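You operate a simulated robot arm through the tools that you are given. There is no shell and no other tool. Be economical: measure what you need, move in short steps, check, and stop when the job is done.

You run a simulated two-armed robot. Do the job below in one go: nothing can be reset, and whatever is moved stays where it is left.

JOB
Pick up the clear jug from the deck of the lift with one hand, pass it to the other hand and put it on the top of the black pallets. Set down upright: clear jug.

It is judged by the outcome, as a careful person would: the job done as asked, and still so three seconds after it is handed in. It fails if anything else is knocked over, pushed out of place, dropped, spilled or broken.

ROBOT AND FRAMES
Two 7-joint arms with two-finger grippers on one trunk, on a base that drives. Base frame: it is fixed to the floor where the robot stands at the start and does not move with it; the origin is under the middle of the robot, x ahead of it, y to its left, z up; the surface under the hand at the start is at about z = 620. Units: mm, rad, N and s.
The left shoulder is at the start at [28, 175, 1317], the right one opposite. With the tool pointing down near the work surface each hand reaches from about 100 to 700 mm from the robot's upright axis, wherever it stands, measured 20 degrees to its own side. Places, roughly: top of the black pallets [-1100, -400, 300]. Payload 2.94 kg a hand.
The tool frame of a hand sits at the grasp point between the pads (the TCP): z along the fingers, y along the line on which they close. The tips reach 30 mm beyond it. Largest opening 138 mm; the body of the gripper starts 109 mm behind the TCP.
Orientation is that of the tool frame in the base frame, as a unit quaternion [w, x, y, z]. With the fingers straight down and closing along the base's y, the tool's x points along the base's -x, its y along +y and its z along -z.

CONTROLS
- The arms move only by the tool play_rows. It takes "left_steps", "right_steps" or both (then of equal length, played together; a hand with none holds still); each is a list of rows, each a list of 7 numbers: the shift along the base's x, y, z in cm, then the turn, a rotation vector about the base's x, y, z in rad, then the closure, from 0 (fully open) to 1 (shut). In form: [[dx, dy, dz, wx, wy, wz, claw], ...]. A call has 1 to 8 rows; each row is the pose to reach, as a shift and turn from the pose commanded when the call began. Each row takes 0.2 s and may step no farther than 50 mm and 0.15 rad from the row before; otherwise, or with a gripper value out of range, the whole call is refused. Where a pose cannot be reached the arm comes as near as it can. A force on the tool above 40 N (or 10 N above the force at the start of the call, whichever is more), or a blocked arm, ends the call early, and 0.2 s more pass. Each finger halts on what it meets, pressing with about 39 N; the grip force reading is that of the motor and also rises with nothing between the fingers. The clock runs only during rows and for 0.2 s after the last one: add rows that repeat a pose to give the fingers time. It gives the time, the measured TCP pose, the force on the tool (base axes), the opening and the grip force at its end, in the units of the frame above (readings bear some noise), with the torque about the TCP (base axes, N m) and any sound that the robot's microphone picked up.
- Cameras (640 x 400 px; columns grow to the right, rows downward): "scene" is now at [32.6, -42.4, 1767.7]; the picture's right is [-0.77, -0.63, 0.00], its down [-0.59, 0.72, -0.36] and it looks along [0.23, -0.28, -0.93] (base axes); focal length 214 px, centre (320, 200). "left" rides on the left gripper at [71, -19, -146] in its tool frame; the picture's right is [0.26, 0.97, 0.00], its down [-0.85, 0.23, -0.48] and it looks along [-0.46, 0.12, 0.88] (tool axes); focal length 280 px, centre (320, 200). "right" rides on the right gripper at [71, 19, -146] in its tool frame; the picture's right is [-0.26, 0.96, 0.00], its down [-0.85, -0.23, -0.48] and it looks along [-0.46, -0.13, 0.88] (tool axes); focal length 280 px, centre (320, 200). There is no depth. A picture from a camera that has moved, and an enlarged one, comes with that camera's place and axes in the base frame and with its lens.
- grab_frame(camera): a new picture of that camera. It takes no simulated time.
- lift_body(by): slides the trunk up (or, below 0, down) by that many mm; the arms and the scene camera ride with it, the base frame stays. It gives what a move gives, with no picture.
- roll_base(legs): drives the robot by 1 to 6 legs, each [ahead, turn to the left] in mm and rad, along the robot's own axes; the way and the turn of a leg run together, so that a leg with both is an arc; at most 1500 mm and 3.142 rad a leg. The arms and the cameras ride along, it lands a little off, and it stops where it bumps. It gives what a move gives.
- turn_head(pan, tilt): turns the head with the scene camera to pan (to the left, within 2.094 rad either way) and tilt (down, from -0.506 to 1.204), counted from straight ahead of the robot. It gives what a move gives.
- zoom(camera, box): a new picture of the part [left, top, right, bottom] of that camera's present view, enlarged. It takes no simulated time.
- job_done(): hands the job in; it is judged then, once.

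Work in short steps. Places have to be worked out from the pictures, the camera data and where the tool is seen: move nearer, look again, correct. Check each grasp and each placing, and mend what went wrong. You have 120 turns and 92 pictures in all, those below and enlarged ones among them. Open the grippers and draw the arms clear of the work before you hand the job in, unless the task says otherwise; then end with one line.

The tools are called after "Emit:" as name(argument=value, ...) on one line, values as JSON. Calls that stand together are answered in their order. play_rows: Moves the arms, as the interface text tells. Its arguments: {"type":"object","properties":{"left_steps":{"type":"array","items":{"type":"array","items":{"type":"number"}}},"right_steps":{"type":"array","items":{"type":"array","items":{"type":"number"}}}},"required":[]} The other tools are called the same way: lift_body (by) slides the trunk up or down; roll_base (legs) drives the base; turn_head (pan, tilt) turns the head that bears the scene camera; grab_frame (camera) takes a picture; zoom (camera, box) takes an enlarged picture of a part of a camera's view; job_done () hands the job in.

At the start:

```text
t: 0.0
left_eef_pos: [288.7, 422.2, 939.5]
left_orientation: [-0.001, 0.001, 1.0, -0.001]
left_wrist_force: [0.1, 0.2, 1.0]
left_wrist_torque: [0.0, 0.0, 0.0]
left_width: 138.2
left_gripper_force: 0.1
right_eef_pos: [431.5, 21.9, 941.0]
right_orientation: [0.0, 0.002, 1.0, 0.0]
right_wrist_force: [0.3, -0.2, -0.6]
right_wrist_torque: [-0.01, -0.02, 0.0]
right_width: 138.1
right_gripper_force: 0.1
trunk travel left (down, up): [-488.0, 246.0]
robot x, y, heading: [0.5, -1.8, 0.0]
head pan, tilt: [-0.885, 1.201]
```

scene: 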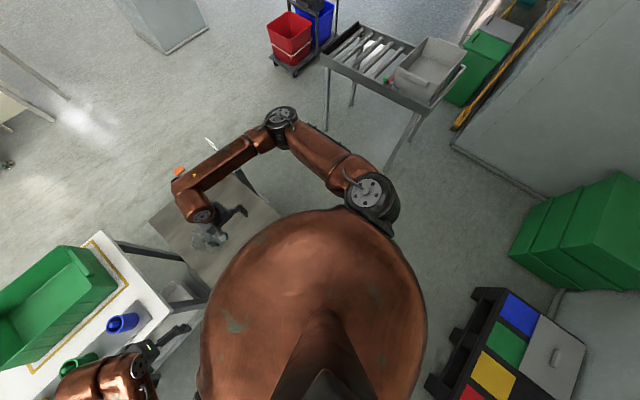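
right: 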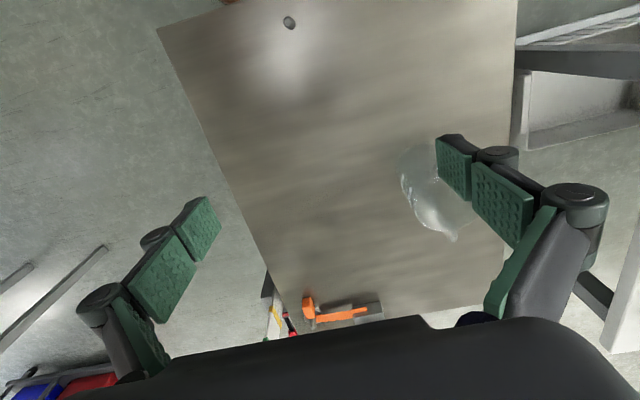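
left: 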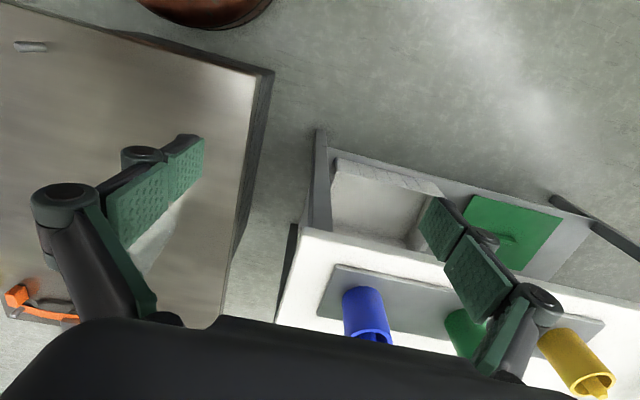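

The right wrist camera shows the jug at roughly x 600–650, y 160–180. I turn the head to see it from above.

Emit:
turn_head(pan=0.2, tilt=0.95)

Emit:
grab_frame(camera="scene")

Emit:
zoom(camera="right", box=[340, 100, 540, 260])

```text
t: 1.3
left_eef_pos: [289.0, 421.8, 939.4]
left_orientation: [-0.002, 0.0, 1.0, 0.0]
left_wrist_force: [0.3, 0.5, -0.5]
left_wrist_torque: [0.02, -0.01, 0.03]
left_width: 137.6
left_gripper_force: 0.0
right_eef_pos: [430.7, 21.7, 940.1]
right_orientation: [0.0, 0.002, 1.0, 0.0]
right_wrist_force: [-0.1, -0.1, 0.9]
right_wrist_torque: [0.05, -0.02, 0.03]
right_width: 137.8
right_gripper_force: 0.0
trunk travel left (down, up): [-488.0, 246.0]
robot x, y, heading: [0.1, -1.1, -0.001]
head pan, tilt: [0.201, 0.949]
```

```text
88 pictures are left
camera scene: at [68.4, 15.3, 1783.9], right [0.2, -0.98, 0.0], down [-0.8, -0.16, -0.58], along [0.57, 0.12, -0.81], focal length 214 px, centre (320, 200)
```

scene: 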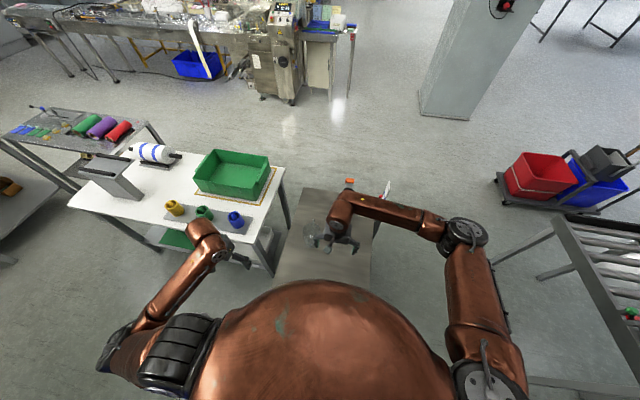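

```text
2.50 times, centred on (440, 180) of right
camera zoom: at [361.9, 42.2, 1086.7], right [0.27, 0.96, 0.0], down [0.85, -0.23, 0.48], along [0.46, -0.13, -0.88], focal length 701 px, centre (20, 250)
```

zoom: 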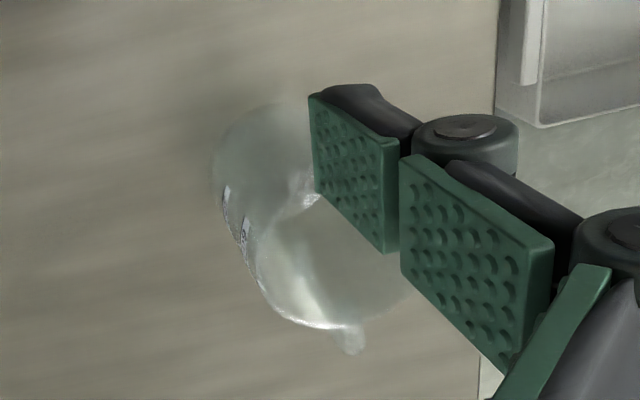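

The jug is partly hidden by the finger; I look closer from the head.

Emit:
zoom(camera="scene", box=[270, 170, 400, 270])

Emit:
play_rows(right_steps=[[0, -4, 0, 0, 0, 0, 0], [0, -8, 0, 0, 0, 0, 0], [0, -12, 0, 0, 0, 0, 0], [0, -12, 0, 0, 0, 0, 0]])

Emit:
zoom(camera="scene", box=[270, 170, 400, 270])

Emit:
grab_frame(camera="right")

```text
4.00 times, centred on (335, 220) of scene
camera zoom: at [68.4, 15.3, 1783.9], right [0.2, -0.98, 0.0], down [-0.8, -0.16, -0.58], along [0.57, 0.12, -0.81], focal length 858 px, centre (260, 120)
```

zoom: 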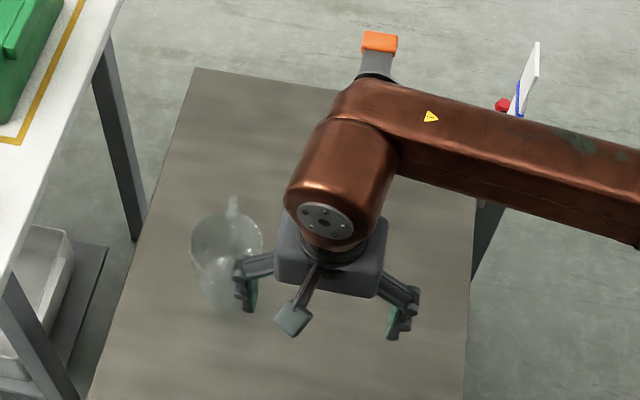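

```text
t: 2.3
left_eef_pos: [289.2, 422.6, 941.3]
left_orientation: [-0.002, 0.001, 1.0, -0.001]
left_wrist_force: [0.5, -0.4, -0.3]
left_wrist_torque: [-0.03, 0.01, 0.01]
left_width: 138.1
left_gripper_force: 0.1
right_eef_pos: [430.5, -96.6, 940.2]
right_orientation: [-0.001, 0.002, 1.0, 0.001]
right_wrist_force: [0.7, 0.3, 0.5]
right_wrist_torque: [-0.02, 0.01, -0.01]
right_width: 138.0
right_gripper_force: 0.0
trunk travel left (down, up): [-488.0, 246.0]
robot x, y, heading: [-2.7, -3.5, -0.002]
head pan, tilt: [0.201, 0.949]
```

```text
4.00 times, centred on (335, 220) of scene
camera zoom: at [68.9, 17.0, 1783.8], right [0.2, -0.98, 0.0], down [-0.8, -0.16, -0.58], along [0.57, 0.12, -0.81], focal length 858 px, centre (260, 120)
```

zoom: 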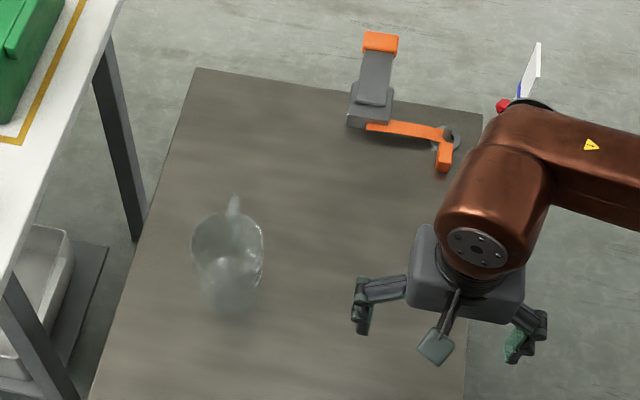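

```text
84 pictures are left
camera right: at [361.3, -77.0, 1087.2], right [0.27, 0.96, 0.0], down [0.85, -0.23, 0.48], along [0.46, -0.13, -0.88], focal length 280 px, centre (320, 200)
```

right: 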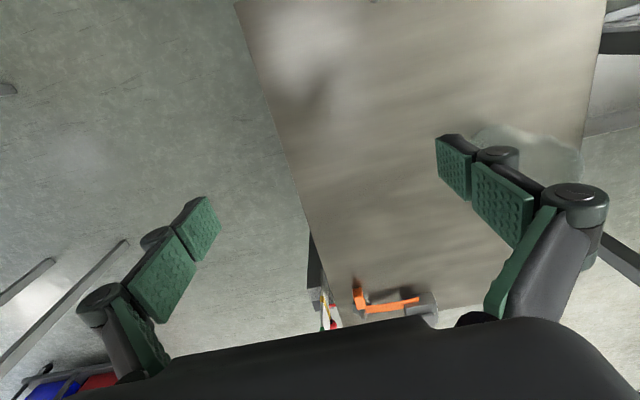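

The jug stands upright near (571, 166), height about 170, diameter about 93, with its handle pointing away (+x). Plan: the right hand grips it low from the robot's side with the tool pitched forward. The left hand then takes it from above and sets it down. First I yaw and pitch the right hand up high.

Emit:
play_rows(right_steps=[[0, 0, 0, 0, 0, 0.125, 0], [0, 0, 0, 0, 0, 0.25, 0]])

Emit:
play_rows(right_steps=[[-1, 0, 0, 0.034, -0.133, 0, 0], [-2, 0, 0, 0.068, -0.266, 0, 0], [-3, 0, 0, 0.102, -0.399, 0, 0], [-4, 0, 0, 0.136, -0.532, 0, 0], [-5, 0, 0, 0.17, -0.665, 0, 0], [-5, 0, 0, 0.204, -0.798, 0, 0], [-5, 0, 0, 0.237, -0.93, 0, 0], [-5, 0, 0, 0.237, -0.93, 0, 0]])

Emit:
grab_frame(camera="right")

Emit:
grab_frame(camera="scene")

```text
t: 2.9
left_eef_pos: [288.9, 421.4, 941.3]
left_orientation: [-0.002, 0.001, 1.0, 0.0]
left_wrist_force: [-0.2, -0.4, 0.3]
left_wrist_torque: [-0.04, -0.01, 0.01]
left_width: 138.3
left_gripper_force: 0.0
right_eef_pos: [430.4, -97.5, 940.9]
right_orientation: [0.001, -0.124, 0.992, 0.001]
right_wrist_force: [-0.1, 0.4, 0.2]
right_wrist_torque: [0.0, -0.01, 0.03]
right_width: 138.1
right_gripper_force: 0.0
trunk travel left (down, up): [-488.0, 246.0]
robot x, y, heading: [4.8, -1.5, 0.003]
head pan, tilt: [0.201, 0.949]
```

```text
t: 4.7
left_eef_pos: [288.5, 426.7, 938.1]
left_orientation: [-0.002, 0.001, 1.0, -0.003]
left_wrist_force: [0.3, 0.2, -0.5]
left_wrist_torque: [-0.09, -0.01, 0.0]
left_width: 138.0
left_gripper_force: 0.0
right_eef_pos: [382.1, -91.9, 942.2]
right_orientation: [0.46, -0.11, 0.88, 0.055]
right_wrist_force: [-0.6, 0.5, -0.8]
right_wrist_torque: [-0.03, -0.14, -0.1]
right_width: 138.1
right_gripper_force: 0.0
right hand out of reach, approached as far as the arm can: row 6, 7
trunk travel left (down, up): [-488.0, 246.0]
robot x, y, heading: [1.9, -4.3, 0.001]
head pan, tilt: [0.201, 0.949]
```

```text
83 pictures are left
camera right: at [223.7, -112.7, 967.4], right [-0.09, 0.97, 0.21], down [0.15, -0.2, 0.97], along [0.98, 0.12, -0.13], focal length 280 px, centre (320, 200)
```

right: 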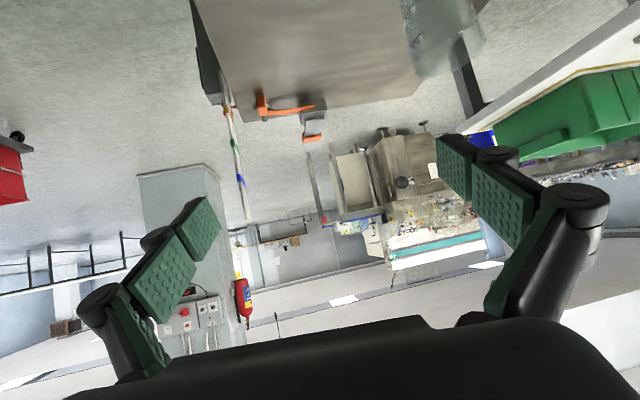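

```text
82 pictures are left
camera scene: at [68.6, 25.4, 1783.7], right [0.2, -0.98, 0.01], down [-0.8, -0.17, -0.58], along [0.57, 0.11, -0.81], focal length 214 px, centre (320, 200)
```

scene: 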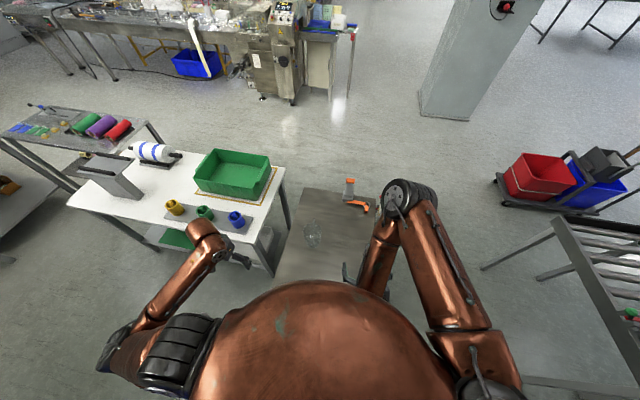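

The pitch hit a reach limit because the hand was too close in. I stretch the hand forward toward the pre-grasp point, which should relax the wrist, and check.

Emit:
play_rows(right_steps=[[2, 4, -1, 0, 0, 0, 0], [4, 8, -3, 0, 0, 0, 0], [6, 12, -5, 0, 0, 0, 0], [7, 15, -7, 0, 0, 0, 0], [7, 18, -9, 0, 0, 0, 0], [7, 21, -11, 0, 0, 0, 0], [7, 21, -11, 0, 0, 0, 0]])

Emit:
grab_frame(camera="right")

Emit:
grab_frame(camera="scene")

```text
t: 6.3
left_eef_pos: [288.9, 422.3, 940.4]
left_orientation: [-0.002, 0.001, 1.0, 0.0]
left_wrist_force: [0.3, 0.1, 0.6]
left_wrist_torque: [0.02, -0.01, 0.0]
left_width: 137.8
left_gripper_force: 0.2
right_eef_pos: [450.9, 111.7, 830.6]
right_orientation: [0.458, -0.109, 0.881, 0.058]
right_wrist_force: [-0.2, 0.1, 0.0]
right_wrist_torque: [0.04, -0.02, 0.02]
right_width: 137.8
right_gripper_force: 0.1
trunk travel left (down, up): [-488.0, 246.0]
robot x, y, heading: [0.4, 0.0, 0.0]
head pan, tilt: [0.201, 0.949]
```

```text
81 pictures are left
camera right: at [293.0, 92.4, 856.8], right [-0.09, 0.97, 0.22], down [0.15, -0.2, 0.97], along [0.98, 0.12, -0.13], focal length 280 px, centre (320, 200)
```

right: 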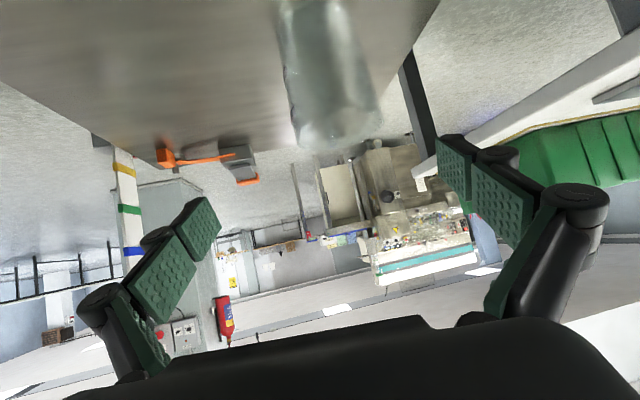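

```text
80 pictures are left
camera scene: at [68.6, 15.4, 1783.9], right [0.2, -0.98, 0.0], down [-0.8, -0.16, -0.58], along [0.57, 0.12, -0.81], focal length 214 px, centre (320, 200)
```

scene: 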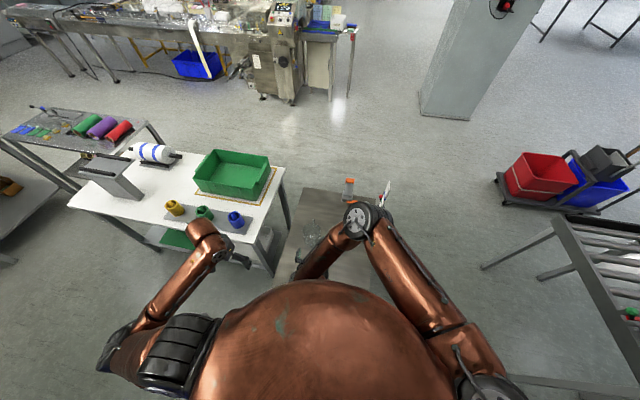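

Pose reached. I zoom on the jug from both cameras to pin down its centre and height.

Emit:
zoom(camera="right", box=[240, 0, 440, 160])

Emit:
zoom(camera="scene", box=[280, 200, 360, 260])

```text
2.50 times, centred on (340, 80) of right
camera zoom: at [293.0, 92.4, 856.8], right [-0.09, 0.97, 0.22], down [0.15, -0.2, 0.97], along [0.98, 0.12, -0.13], focal length 701 px, centre (270, 500)
```

zoom: 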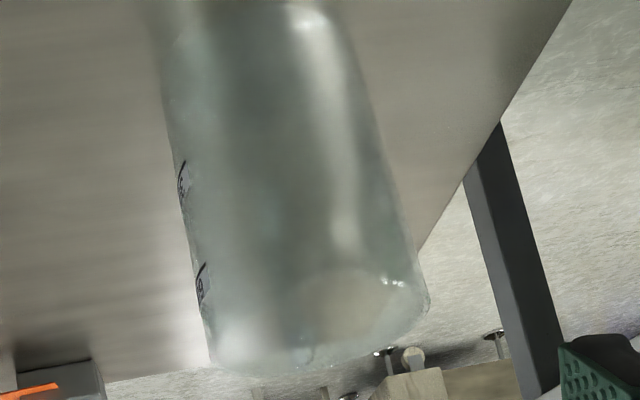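

```text
6.67 times, centred on (320, 230) of scene
camera zoom: at [68.6, 15.4, 1783.9], right [0.2, -0.98, 0.0], down [-0.8, -0.16, -0.58], along [0.57, 0.12, -0.81], focal length 1430 px, centre (320, 0)
```

zoom: 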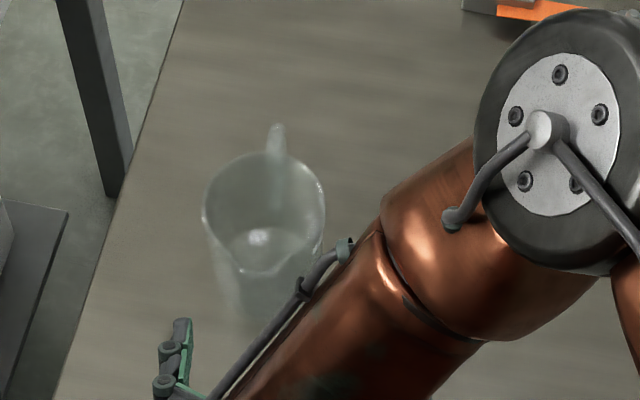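

The jug is centred near (583, 169), with its rim at z about 744 and diameter about 97. The right forearm comes in from the front and would hang over the jug. The left elbow sits behind, so the left hand should make the low forward grasp and the right hand should take the jug from above. I draw the right hand back and un-pitch it.

Emit:
play_rows(right_steps=[[-1, -4, 2, 0, 0, 0, 0], [-2, -8, 4, 0, 0, 0, 0], [-3, -12, 6, 0, 0, 0, 0], [-3, -16, 9, -0.034, 0.133, 0, 0], [-3, -20, 11, -0.068, 0.266, 0, 0], [-3, -23, 13, -0.102, 0.399, 0, 0], [-3, -25, 15, -0.136, 0.532, 0, 0], [-3, -27, 15, -0.17, 0.665, 0, 0]])

Emit:
play_rows(right_steps=[[0, -1, 0, -0.034, 0.133, 0, 0], [0, -2, 0, -0.067, 0.265, 0, 0], [0, -2, 0, -0.067, 0.265, 0, 0]], left_steps=[[0, 0, 0, 0, -0.14, 0, 0], [0, 0, 0, 0, -0.28, 0, 0], [0, -2, 0, 0, -0.42, 0, 0]])

Emit:
play_rows(left_steps=[[1, -4, 0, 0, -0.14, 0, 0], [2, -8, 0, 0, -0.28, 0, 0], [3, -12, 0, 0, -0.42, 0, 0], [4, -16, 0, 0, -0.54, 0, 0], [4, -20, 0, 0, -0.54, 0, 0], [4, -23, 0, 0, -0.54, 0, 0], [4, -23, 0, 0, -0.54, 0, 0]])

Emit:
grab_frame(camera="scene")

Emit:
grab_frame(camera="left")

```text
t: 8.1
left_eef_pos: [288.9, 421.5, 940.0]
left_orientation: [-0.003, 0.001, 1.0, 0.0]
left_wrist_force: [-0.4, 0.6, -1.0]
left_wrist_torque: [-0.02, 0.01, 0.0]
left_width: 137.9
left_gripper_force: 0.0
right_eef_pos: [422.0, -155.7, 982.5]
right_orientation: [0.135, -0.121, 0.983, 0.018]
right_wrist_force: [0.1, 1.7, -0.2]
right_wrist_torque: [-0.03, 0.05, 0.0]
right_width: 138.0
right_gripper_force: 0.0
trunk travel left (down, up): [-488.0, 246.0]
robot x, y, heading: [-0.3, 1.4, 0.004]
head pan, tilt: [0.201, 0.949]
```

```text
t: 8.9
left_eef_pos: [303.1, 429.3, 916.7]
left_orientation: [0.142, 0.004, 0.99, -0.004]
left_wrist_force: [-0.4, 0.7, -0.1]
left_wrist_torque: [-0.06, -0.05, -0.03]
left_width: 138.2
left_gripper_force: 0.1
left hand out of reach, approached as far as the arm can: row 1, 2, 3
right_eef_pos: [419.1, -174.3, 982.3]
right_orientation: [0.0, -0.123, 0.992, -0.001]
right_wrist_force: [-0.4, 0.7, 0.7]
right_wrist_torque: [-0.1, -0.08, 0.0]
right_width: 137.8
right_gripper_force: 0.0
right hand out of reach, approached as far as the arm can: row 1
trunk travel left (down, up): [-488.0, 246.0]
robot x, y, heading: [-2.3, -1.1, -0.003]
head pan, tilt: [0.201, 0.949]
```

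```text
t: 9.6
left_eef_pos: [352.4, 449.8, 945.4]
left_orientation: [0.283, 0.066, 0.948, 0.128]
left_wrist_force: [-1.0, 0.5, -0.4]
left_wrist_torque: [-0.01, -0.09, -0.02]
left_width: 137.6
left_gripper_force: 0.0
left hand out of reach, approached as far as the arm can: row 1, 2, 3
right_eef_pos: [417.9, -177.3, 982.3]
right_orientation: [0.002, -0.123, 0.992, -0.001]
right_wrist_force: [-1.3, 0.7, 0.2]
right_wrist_torque: [-0.03, -0.08, -0.03]
right_width: 138.0
right_gripper_force: 0.0
trunk travel left (down, up): [-488.0, 246.0]
robot x, y, heading: [1.9, 1.5, 0.002]
head pan, tilt: [0.201, 0.949]
stopped in row 3 (left hand): the arm was blocked; the commanded pose is now the measured one
```

```text
77 pictures are left
camera scene: at [62.0, 17.1, 1784.2], right [0.2, -0.98, 0.0], down [-0.79, -0.16, -0.58], along [0.57, 0.12, -0.81], focal length 214 px, centre (320, 200)
```

scene: 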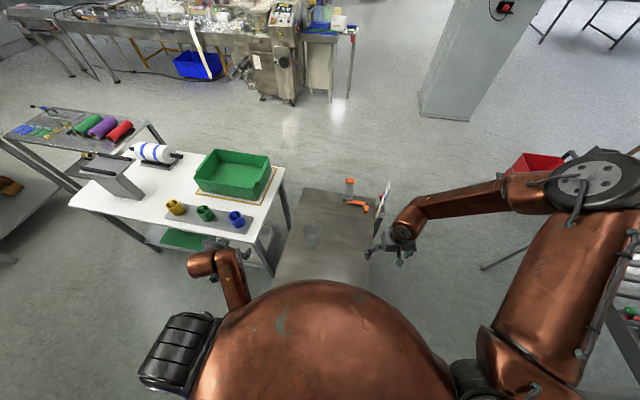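

```text
76 pictures are left
camera left: at [212.9, 417.3, 1021.1], right [-0.17, 0.98, 0.14], down [0.45, -0.04, 0.89], along [0.87, 0.21, -0.44], focal length 280 px, centre (320, 200)
```

left: 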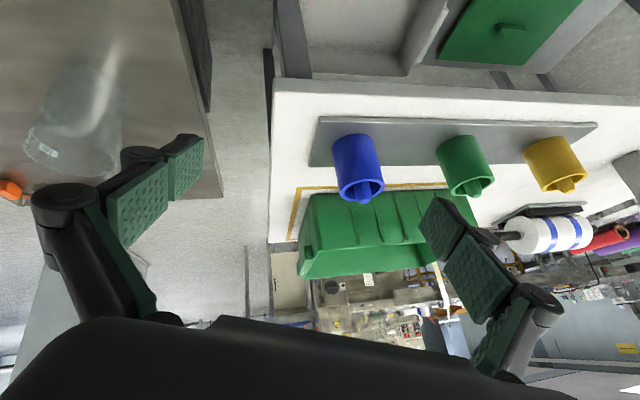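

The left arm blocked while tilting too close in. I un-tilt it and bring the hand out ahead over the near part of the deck before pitching again.

Emit:
play_rows(left_steps=[[1, 0, 0, -0.052, 0.115, 0.027, 0], [2, -1, 0, -0.104, 0.23, 0.054, 0], [3, -2, 0, -0.156, 0.345, 0.08, 0], [4, -4, 0, -0.208, 0.46, 0.107, 0], [6, -7, 0, -0.261, 0.577, 0.134, 0], [8, -11, 0, -0.261, 0.577, 0.134, 0], [8, -15, 0, -0.261, 0.577, 0.134, 0], [8, -19, 0, -0.261, 0.577, 0.134, 0]])

Emit:
grab_frame(camera="scene")

```text
t: 11.4
left_eef_pos: [438.0, 258.3, 943.9]
left_orientation: [-0.003, 0.001, 1.0, 0.0]
left_wrist_force: [-0.3, 0.2, -0.3]
left_wrist_torque: [0.02, 0.0, -0.01]
left_width: 138.0
left_gripper_force: 0.1
right_eef_pos: [421.5, -178.5, 978.7]
right_orientation: [0.0, -0.122, 0.993, -0.001]
right_wrist_force: [0.5, -0.8, 0.4]
right_wrist_torque: [0.0, 0.02, 0.03]
right_width: 138.0
right_gripper_force: 0.1
trunk travel left (down, up): [-488.0, 246.0]
robot x, y, heading: [-0.5, -0.7, 0.001]
head pan, tilt: [0.201, 0.949]
```

```text
75 pictures are left
camera scene: at [69.4, 13.7, 1783.8], right [0.2, -0.98, 0.0], down [-0.8, -0.16, -0.58], along [0.57, 0.12, -0.81], focal length 214 px, centre (320, 200)
```

scene: 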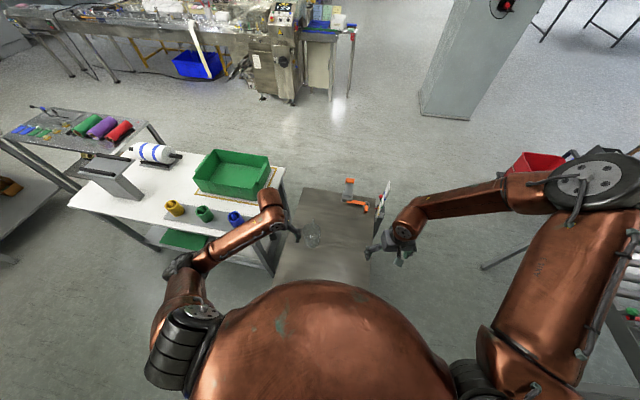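

The left arm now has a natural posture. I yaw slightly to the right and pitch the tool forward, coming down toward the pre-grasp point.

Emit:
play_rows(left_steps=[[0, -1, 0, 0, 0, -0.1, 0], [0, -2, 0, 0, 0, -0.2, 0]])

Emit:
play_rows(left_steps=[[0, -1, 0, -0.027, -0.134, 0, 0], [0, -2, 0, -0.055, -0.269, 0, 0], [0, -3, 0, -0.082, -0.403, 0, 0], [0, -4, 0, -0.11, -0.538, 0, 0], [0, -4, 0, -0.137, -0.672, 0, 0], [0, -4, -2, -0.164, -0.807, 0, 0], [0, -4, -5, -0.191, -0.941, 0, 0], [0, -4, -8, -0.191, -0.941, 0, 0]])

Emit:
grab_frame(camera="scene")

Emit:
grab_frame(camera="left")

```text
t: 12.0
left_eef_pos: [436.0, 239.3, 943.4]
left_orientation: [-0.003, 0.102, 0.995, 0.0]
left_wrist_force: [0.3, 0.1, 0.3]
left_wrist_torque: [0.0, -0.01, -0.01]
left_width: 138.0
left_gripper_force: 0.0
right_eef_pos: [420.0, -177.7, 980.5]
right_orientation: [0.0, -0.123, 0.992, 0.0]
right_wrist_force: [-1.3, -0.7, -0.4]
right_wrist_torque: [0.02, -0.05, 0.0]
right_width: 137.9
right_gripper_force: 0.0
trunk travel left (down, up): [-488.0, 246.0]
robot x, y, heading: [-0.6, -2.7, 0.001]
head pan, tilt: [0.201, 0.949]
```

```text
t: 13.8
left_eef_pos: [435.9, 200.1, 862.4]
left_orientation: [0.458, 0.089, 0.883, -0.045]
left_wrist_force: [0.4, -1.2, -0.7]
left_wrist_torque: [0.02, 0.01, -0.01]
left_width: 137.6
left_gripper_force: 0.0
right_eef_pos: [421.7, -178.3, 980.2]
right_orientation: [-0.001, -0.122, 0.993, 0.0]
right_wrist_force: [1.0, -0.9, -0.1]
right_wrist_torque: [0.01, 0.02, -0.01]
right_width: 137.8
right_gripper_force: 0.0
trunk travel left (down, up): [-488.0, 246.0]
robot x, y, heading: [-0.7, 0.7, 0.001]
head pan, tilt: [0.201, 0.949]
```

```text
74 pictures are left
camera scene: at [69.0, 14.6, 1783.9], right [0.2, -0.98, 0.0], down [-0.8, -0.16, -0.58], along [0.57, 0.12, -0.81], focal length 214 px, centre (320, 200)
```

scene: 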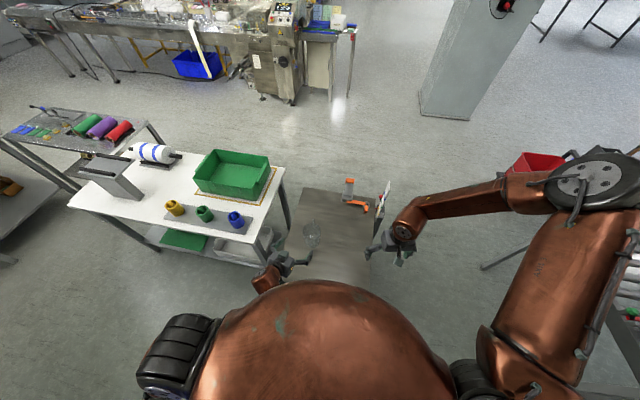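

```text
73 pictures are left
camera left: at [276.0, 213.6, 890.3], right [0.05, 0.98, -0.21], down [0.15, 0.2, 0.97], along [0.99, -0.07, -0.13], focal length 280 px, centre (320, 200)
```

left: 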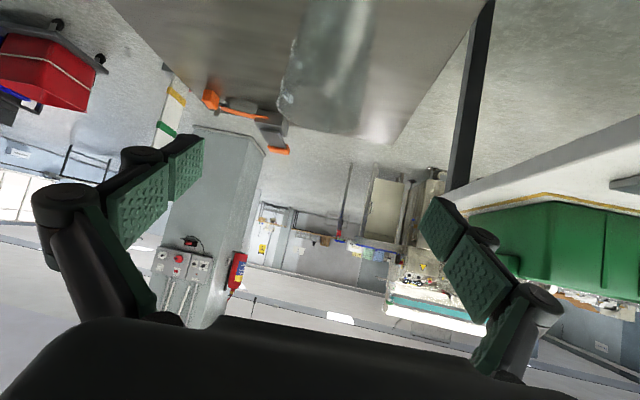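

Good posture, forearm from behind. I zoom on the jug in the left camera to refine its y.

Emit:
zoom(camera="left", box=[240, 0, 440, 160])

Emit:
zoom(camera="scene", box=[260, 200, 360, 280])

```text
2.50 times, centred on (340, 80) of left
camera zoom: at [276.0, 213.6, 890.3], right [0.05, 0.98, -0.21], down [0.15, 0.2, 0.97], along [0.99, -0.07, -0.13], focal length 701 px, centre (270, 500)
```

zoom: 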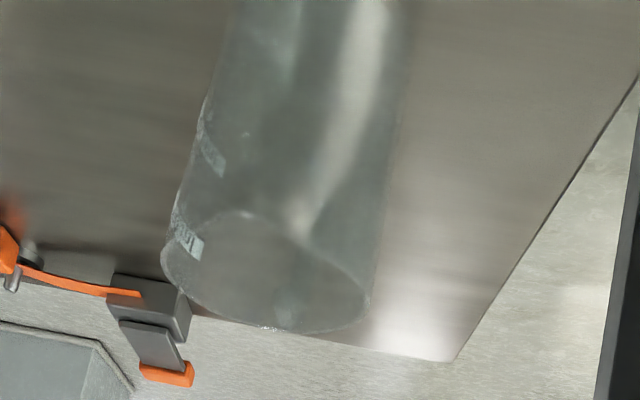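

```text
5.00 times, centred on (310, 240) of scene
camera zoom: at [69.0, 14.6, 1783.9], right [0.2, -0.98, 0.0], down [-0.8, -0.16, -0.58], along [0.57, 0.12, -0.81], focal length 1072 px, centre (370, 0)
```

zoom: 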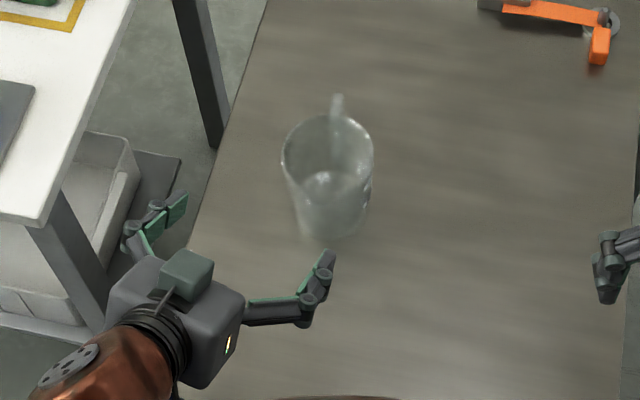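

Centre confirmed at (583, 169), rim z 745. I move to the pre-grasp point, 150 mm back along the tool axis.

Emit:
play_rows(left_steps=[[1, 0, -3.5, 0, 0, 0, 0], [2, -0.4, -7, 0, 0, 0, 0], [2.7, -0.7, -10.1, 0, 0, 0, 0], [2.7, -0.7, -10.1, 0, 0, 0, 0]])

Emit:
grab_frame(camera="left")

Emit:
zoom(camera="scene", box=[260, 200, 360, 280])

```text
t: 14.8
left_eef_pos: [462.0, 194.4, 761.0]
left_orientation: [0.457, 0.089, 0.884, -0.045]
left_wrist_force: [-0.1, -0.5, 0.6]
left_wrist_torque: [0.0, 0.0, 0.01]
left_width: 137.9
left_gripper_force: 0.1
right_eef_pos: [421.9, -177.6, 980.9]
right_orientation: [0.0, -0.124, 0.992, -0.001]
right_wrist_force: [0.2, -0.2, -0.4]
right_wrist_torque: [0.03, -0.02, -0.01]
right_width: 137.9
right_gripper_force: 0.1
trunk travel left (down, up): [-488.0, 246.0]
robot x, y, heading: [1.5, -0.3, -0.004]
head pan, tilt: [0.201, 0.949]
```

```text
70 pictures are left
camera left: at [303.1, 207.3, 788.6], right [0.04, 0.98, -0.21], down [0.15, 0.2, 0.97], along [0.99, -0.07, -0.13], focal length 280 px, centre (320, 200)
```

left: 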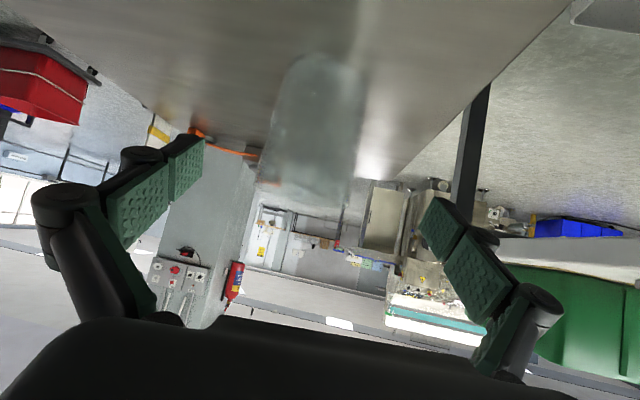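

```text
5.00 times, centred on (310, 240) of scene
camera zoom: at [68.2, 15.2, 1783.9], right [0.2, -0.98, 0.0], down [-0.8, -0.16, -0.58], along [0.57, 0.12, -0.81], focal length 1072 px, centre (370, 0)
```

zoom: 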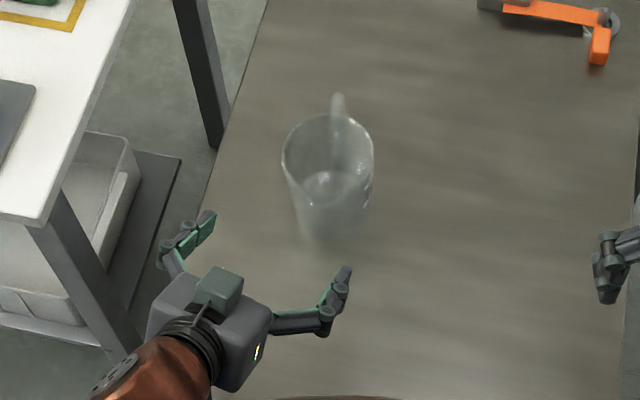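

Aligned; the deck plane checks out at about 620. I advance 90 mm along the tool axis and look.

Emit:
play_rows(left_steps=[[2.4, -0.5, -1.7, 0, 0, 0, 0], [4.8, -1.0, -3.4, 0, 0, 0, 0], [7.2, -1.5, -5.1, 0, 0, 0, 0], [7.2, -1.5, -5.1, 0, 0, 0, 0]])

Emit:
zoom(camera="scene", box=[260, 200, 360, 280])

Emit:
grab_frame(camera="left")

```text
t: 15.8
left_eef_pos: [534.7, 178.5, 711.4]
left_orientation: [0.458, 0.09, 0.883, -0.046]
left_wrist_force: [-0.4, 0.9, -0.2]
left_wrist_torque: [-0.02, 0.0, 0.0]
left_width: 138.2
left_gripper_force: 0.0
right_eef_pos: [421.9, -177.7, 981.3]
right_orientation: [0.0, -0.123, 0.992, 0.0]
right_wrist_force: [-0.8, 0.0, 0.3]
right_wrist_torque: [-0.04, 0.01, 0.02]
right_width: 137.9
right_gripper_force: 0.0
trunk travel left (down, up): [-488.0, 246.0]
robot x, y, heading: [-4.7, 4.8, 0.003]
head pan, tilt: [0.201, 0.949]
```

```text
5.00 times, centred on (310, 240) of scene
camera zoom: at [67.5, 15.2, 1783.9], right [0.2, -0.98, 0.0], down [-0.8, -0.16, -0.58], along [0.57, 0.12, -0.81], focal length 1072 px, centre (370, 0)
```

zoom: 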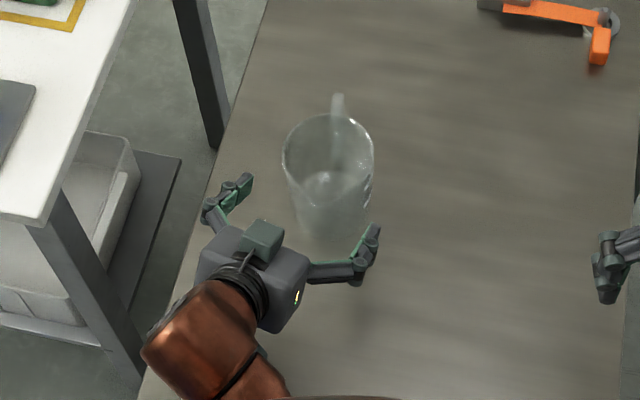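

```text
67 pictures are left
camera left: at [374.8, 191.9, 738.4], right [0.04, 0.98, -0.21], down [0.15, 0.2, 0.97], along [0.99, -0.07, -0.13], focal length 280 px, centre (320, 200)
```

left: 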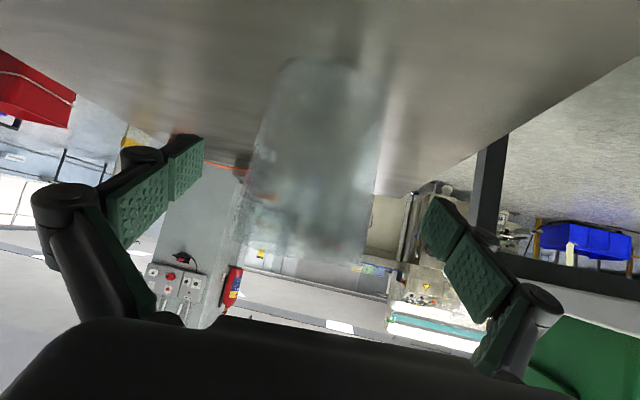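

Well centred between the fingers. I advance the remaining 60 mm.

Emit:
play_rows(left_steps=[[2.4, -0.45, -1.8, 0, 0, 0, 0], [4.8, -0.9, -3.6, 0, 0, 0, 0], [4.8, -0.9, -3.6, 0, 0, 0, 0]])

Emit:
zoom(camera="scene", box=[260, 200, 360, 280])

Emit:
grab_frame(camera="left")

```text
t: 16.6
left_eef_pos: [582.6, 168.4, 675.3]
left_orientation: [0.457, 0.089, 0.884, -0.045]
left_wrist_force: [0.0, 0.4, 0.3]
left_wrist_torque: [0.04, 0.01, 0.02]
left_width: 138.0
left_gripper_force: 0.1
right_eef_pos: [421.0, -177.4, 980.7]
right_orientation: [0.0, -0.123, 0.992, 0.0]
right_wrist_force: [0.7, 0.2, -0.2]
right_wrist_torque: [0.0, 0.0, 0.01]
right_width: 137.6
right_gripper_force: 0.0
trunk travel left (down, up): [-488.0, 246.0]
robot x, y, heading: [-2.3, -1.1, 0.001]
head pan, tilt: [0.201, 0.949]
```

```text
5.00 times, centred on (310, 240) of scene
camera zoom: at [68.0, 15.0, 1783.9], right [0.2, -0.98, 0.0], down [-0.8, -0.16, -0.58], along [0.57, 0.12, -0.81], focal length 1072 px, centre (370, 0)
```

zoom: 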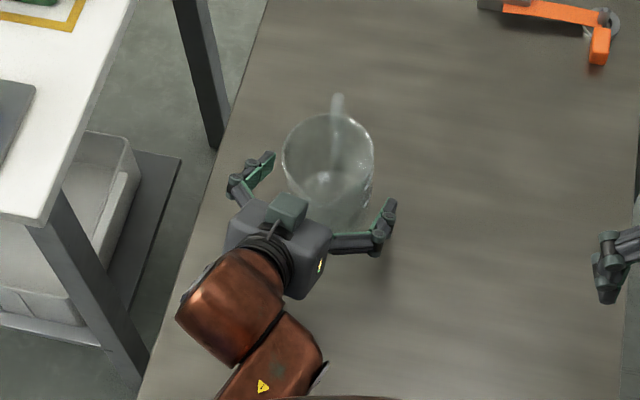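

```text
65 pictures are left
camera left: at [423.1, 181.9, 703.0], right [0.04, 0.98, -0.21], down [0.15, 0.2, 0.97], along [0.99, -0.07, -0.13], focal length 280 px, centre (320, 200)
```

left: 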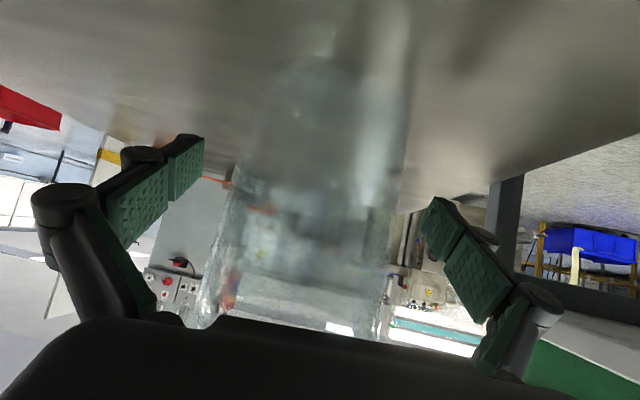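

The jug is between the pads. I close the left gripper.

Emit:
play_rows(left_steps=[[0, 0, 0, 0, 0, 0, 0.3], [0, 0, 0, 0, 0, 0, 0.6], [0, 0, 0, 0, 0, 0, 0.8], [0, 0, 0, 0, 0, 0, 0.8], [0, 0, 0, 0, 0, 0, 0.8], [0, 0, 0, 0, 0, 0, 0.8]])

Emit:
zoom(camera="scene", box=[260, 200, 360, 280])

```text
t: 18.0
left_eef_pos: [584.1, 169.0, 675.6]
left_orientation: [0.457, 0.09, 0.884, -0.046]
left_wrist_force: [-0.9, -0.3, 2.5]
left_wrist_torque: [-0.16, 0.08, -0.04]
left_width: 87.4
left_gripper_force: 39.0
right_eef_pos: [421.8, -178.2, 980.3]
right_orientation: [0.0, -0.124, 0.992, -0.001]
right_wrist_force: [-0.5, 0.6, -1.2]
right_wrist_torque: [0.02, 0.0, 0.01]
right_width: 137.9
right_gripper_force: 0.0
trunk travel left (down, up): [-488.0, 246.0]
robot x, y, heading: [-1.5, 0.5, -0.004]
head pan, tilt: [0.201, 0.949]
```

```text
5.00 times, centred on (310, 240) of scene
camera zoom: at [68.2, 14.7, 1783.9], right [0.2, -0.98, 0.0], down [-0.8, -0.16, -0.58], along [0.57, 0.12, -0.81], focal length 1072 px, centre (370, 0)
```

zoom: 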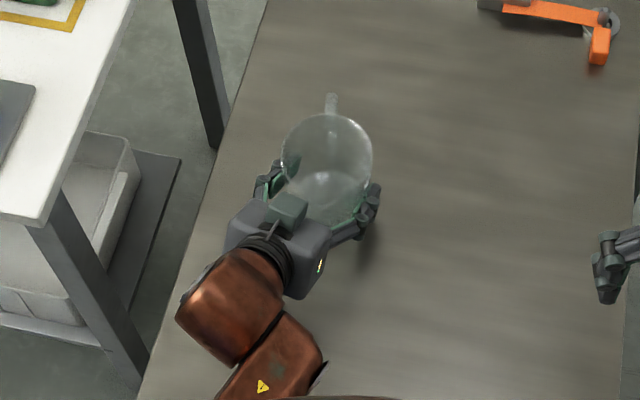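

Gripped at 87 mm with 39 N. I lift straight up 130 mm.

Emit:
play_rows(left_steps=[[0, 0, 1, 0, 0, 0, 0.8], [0, 0, 3, 0, 0, 0, 0.8], [0, 0, 5, 0, 0, 0, 0.8], [0, 0, 7.5, 0, 0, 0, 0.8], [0, 0, 10, 0, 0, 0, 0.8], [0, 0, 12, 0, 0, 0, 0.8], [0, 0, 13, 0, 0, 0, 0.8], [0, 0, 13, 0, 0, 0, 0.8]])

Emit:
zoom(camera="scene", box=[240, 180, 400, 280])

Emit:
grab_frame(camera="left")

```text
t: 19.8
left_eef_pos: [582.6, 168.9, 804.8]
left_orientation: [0.457, 0.089, 0.884, -0.046]
left_wrist_force: [-0.3, 0.4, -0.9]
left_wrist_torque: [0.01, 0.06, -0.03]
left_width: 87.6
left_gripper_force: 38.7
right_eef_pos: [422.3, -177.8, 980.7]
right_orientation: [0.0, -0.122, 0.993, 0.001]
right_wrist_force: [0.4, 0.6, 1.1]
right_wrist_torque: [-0.02, 0.02, -0.02]
right_width: 138.2
right_gripper_force: 0.1
trunk travel left (down, up): [-488.0, 246.0]
robot x, y, heading: [4.3, 0.4, -0.0]
head pan, tilt: [0.201, 0.949]
```

```text
4.00 times, centred on (320, 230) of scene
camera zoom: at [68.7, 14.9, 1783.9], right [0.2, -0.98, 0.0], down [-0.8, -0.16, -0.58], along [0.57, 0.12, -0.81], focal length 858 px, centre (320, 80)
```

zoom: 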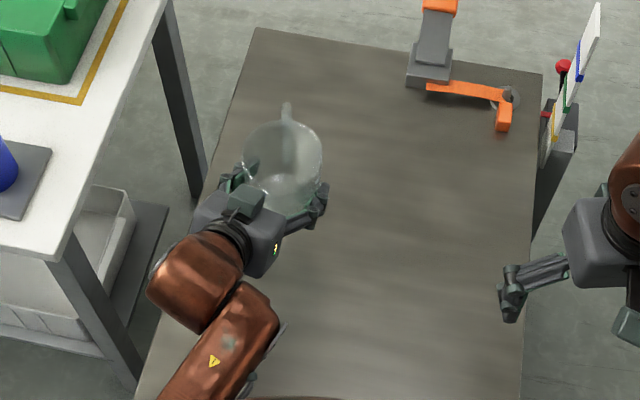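

```text
62 pictures are left
camera left: at [423.5, 181.8, 832.7], right [0.04, 0.98, -0.21], down [0.15, 0.2, 0.97], along [0.99, -0.07, -0.13], focal length 280 px, centre (320, 200)
```

left: 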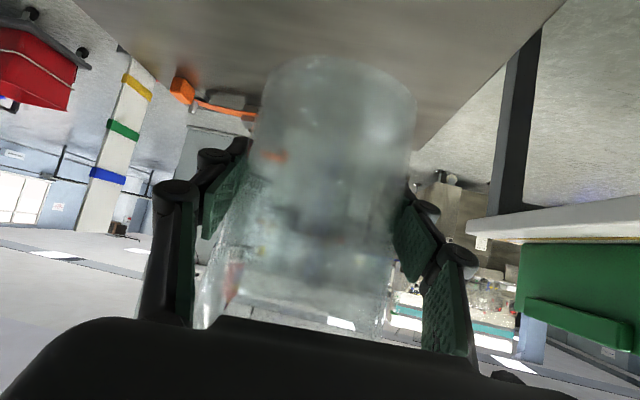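

The jug is held firmly, with its rim now about 70 above the left TCP. I carry it toward the middle, and meanwhile yaw the right hand to line up and raise it.

Emit:
play_rows(left_steps=[[-1, -2, 2, 0, 0, 0, 0.8], [-2, -4, 4, 0, 0, 0, 0.8], [-3, -6, 6, 0, 0, 0, 0.8], [-4, -8, 8, 0, 0, 0, 0.8], [-4, -10, 8, 0, 0, 0, 0.8], [-4, -11, 8, 0, 0, 0, 0.8], [-4, -11, 8, 0, 0, 0, 0.8]], right_steps=[[0, 0, 3, 0, 0, -0.11, 0], [0, 0, 6, 0, 0, -0.22, 0], [0, 0, 9, 0, 0, -0.33, 0], [0, 0, 12, 0, 0, -0.45, 0], [2, 0, 13, 0, 0, -0.45, 0], [5, 0, 13, 0, 0, -0.45, 0], [8, 0, 13, 0, 0, -0.45, 0]])

Emit:
grab_frame(camera="scene")

Emit:
grab_frame(camera="right")

```text
t: 21.4
left_eef_pos: [542.5, 67.6, 879.2]
left_orientation: [0.456, 0.098, 0.884, -0.033]
left_wrist_force: [0.3, -0.6, -0.7]
left_wrist_torque: [-0.01, 0.03, -0.02]
left_width: 87.3
left_gripper_force: 39.0
right_eef_pos: [501.8, -178.0, 1111.3]
right_orientation: [0.0, 0.101, 0.995, 0.0]
right_wrist_force: [-0.1, -0.4, -0.5]
right_wrist_torque: [0.01, 0.05, 0.03]
right_width: 138.0
right_gripper_force: 0.1
trunk travel left (down, up): [-488.0, 246.0]
robot x, y, heading: [-3.0, -0.4, -0.001]
head pan, tilt: [0.201, 0.949]
```

```text
61 pictures are left
camera scene: at [70.0, 14.5, 1783.8], right [0.2, -0.98, 0.0], down [-0.8, -0.16, -0.58], along [0.57, 0.12, -0.81], focal length 214 px, centre (320, 200)
```

scene: 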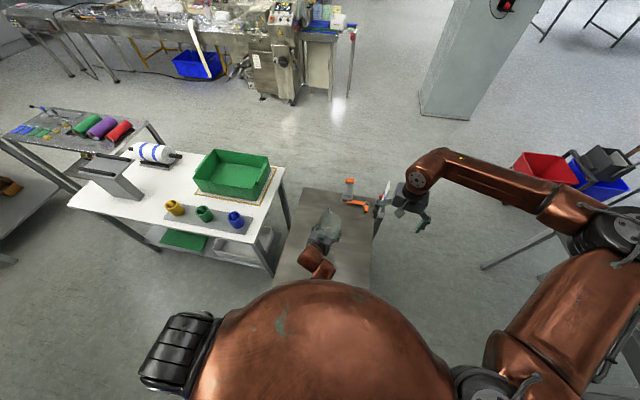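

```text
60 pictures are left
camera right: at [438.8, -144.9, 1256.4], right [0.45, 0.89, 0.0], down [0.78, -0.4, 0.47], along [0.42, -0.22, -0.88], focal length 280 px, centre (320, 200)
```

right: 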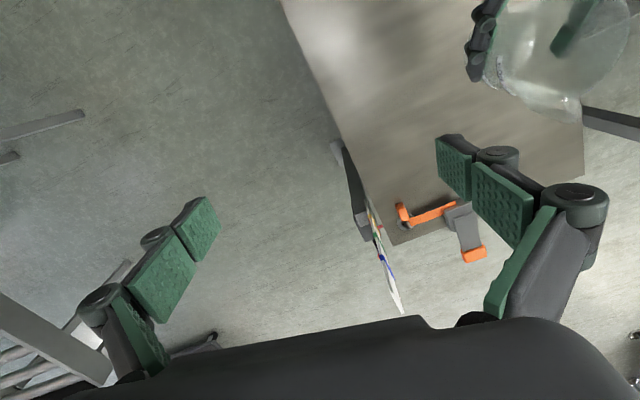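

The left lags slightly from its target. I bring the right hand above the jug at a safe height and look down.

Emit:
play_rows(right_steps=[[1, 4, 0, 0, 0, 0, 0], [2, 8, 0, 0, 0, 0, 0], [3, 12, 0, 0, 0, 0, 0], [4, 16, 0, 0, 0, 0, 0], [4, 20, 0, 0, 0, 0, 0], [4, 24, 0, 0, 0, 0, 0], [4, 24, 0, 0, 0, 0, 0]])

Emit:
grab_frame(camera="right")

Emit:
grab_frame(camera="scene")

Emit:
grab_frame(camera="left")

```text
t: 23.0
left_eef_pos: [540.6, 66.9, 878.5]
left_orientation: [0.455, 0.099, 0.885, -0.034]
left_wrist_force: [0.5, -0.7, -0.6]
left_wrist_torque: [0.01, 0.04, 0.03]
left_width: 87.4
left_gripper_force: 39.0
right_eef_pos: [542.7, 61.1, 1109.9]
right_orientation: [0.001, 0.103, 0.995, 0.002]
right_wrist_force: [0.4, 0.1, 1.3]
right_wrist_torque: [0.06, 0.01, 0.0]
right_width: 138.0
right_gripper_force: 0.1
trunk travel left (down, up): [-488.0, 246.0]
robot x, y, heading: [-1.3, -4.5, 0.003]
head pan, tilt: [0.201, 0.949]
```

```text
59 pictures are left
camera right: at [478.2, 93.6, 1255.3], right [0.45, 0.89, 0.0], down [0.78, -0.4, 0.48], along [0.42, -0.21, -0.88], focal length 280 px, centre (320, 200)
```

right: 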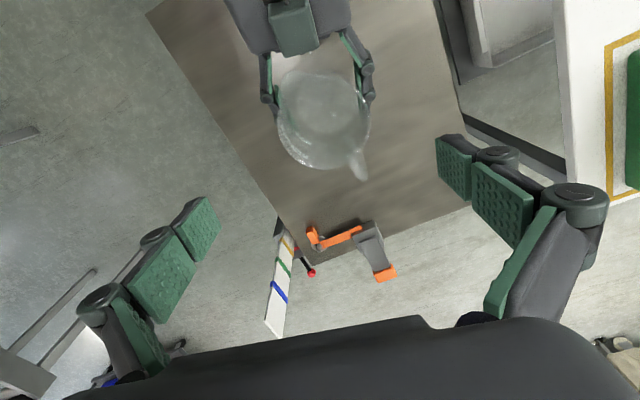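

```text
58 pictures are left
camera scene: at [68.5, 12.8, 1783.9], right [0.2, -0.98, 0.0], down [-0.8, -0.16, -0.58], along [0.57, 0.12, -0.81], focal length 214 px, centre (320, 200)
```

scene: 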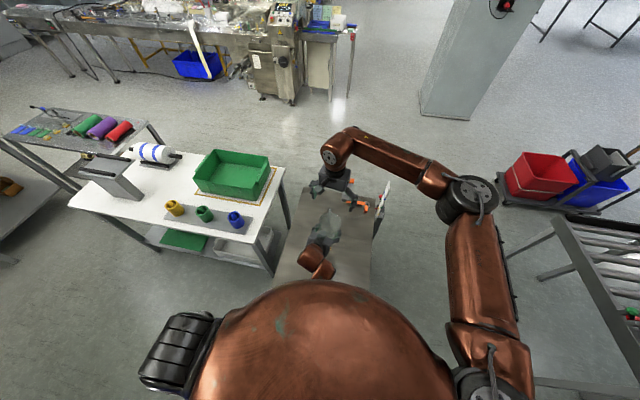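

```text
57 pictures are left
camera left: at [382.1, 81.1, 907.2], right [0.05, 0.98, -0.18], down [0.15, 0.17, 0.97], along [0.99, -0.07, -0.14], focal length 280 px, centre (320, 200)
```

left: 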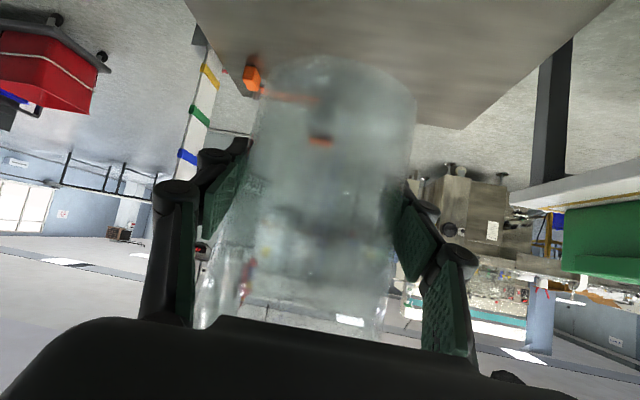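

The left sits just at a reach limit (tiny roll). I nudge it outward so that the jug is held level, then recheck the rim centre.

Emit:
play_rows(left_steps=[[1, 1.5, -0.5, 0, 0, 0, 0.8], [2, 3, -1, 0, 0, 0, 0.8], [2, 3, -1, 0, 0, 0, 0.8], [2, 3, -1, 0, 0, 0, 0.8]])

Emit:
grab_frame(camera="right")

```text
t: 24.0
left_eef_pos: [563.8, 88.7, 874.6]
left_orientation: [0.457, 0.09, 0.884, -0.046]
left_wrist_force: [0.1, 0.2, -0.9]
left_wrist_torque: [0.02, 0.02, 0.03]
left_width: 86.9
left_gripper_force: 38.6
right_eef_pos: [541.2, 61.3, 1109.6]
right_orientation: [0.001, 0.102, 0.995, 0.0]
right_wrist_force: [0.4, 0.4, -0.6]
right_wrist_torque: [-0.04, -0.01, 0.04]
right_width: 138.2
right_gripper_force: 0.1
trunk travel left (down, up): [-488.0, 246.0]
robot x, y, heading: [-2.8, -3.4, -0.008]
head pan, tilt: [0.201, 0.949]
```

```text
56 pictures are left
camera right: at [478.4, 95.0, 1255.0], right [0.45, 0.89, 0.0], down [0.78, -0.4, 0.48], along [0.42, -0.22, -0.88], focal length 280 px, centre (320, 200)
```

right: 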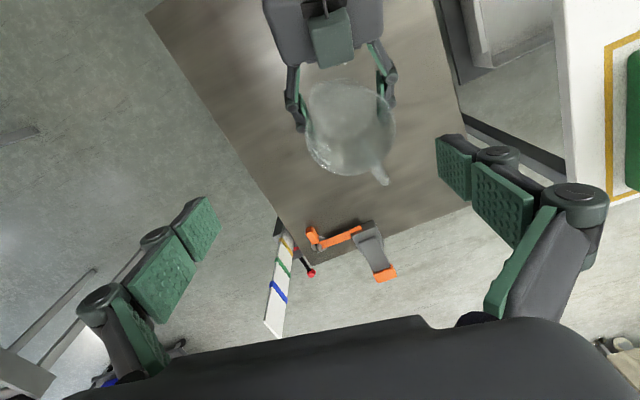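

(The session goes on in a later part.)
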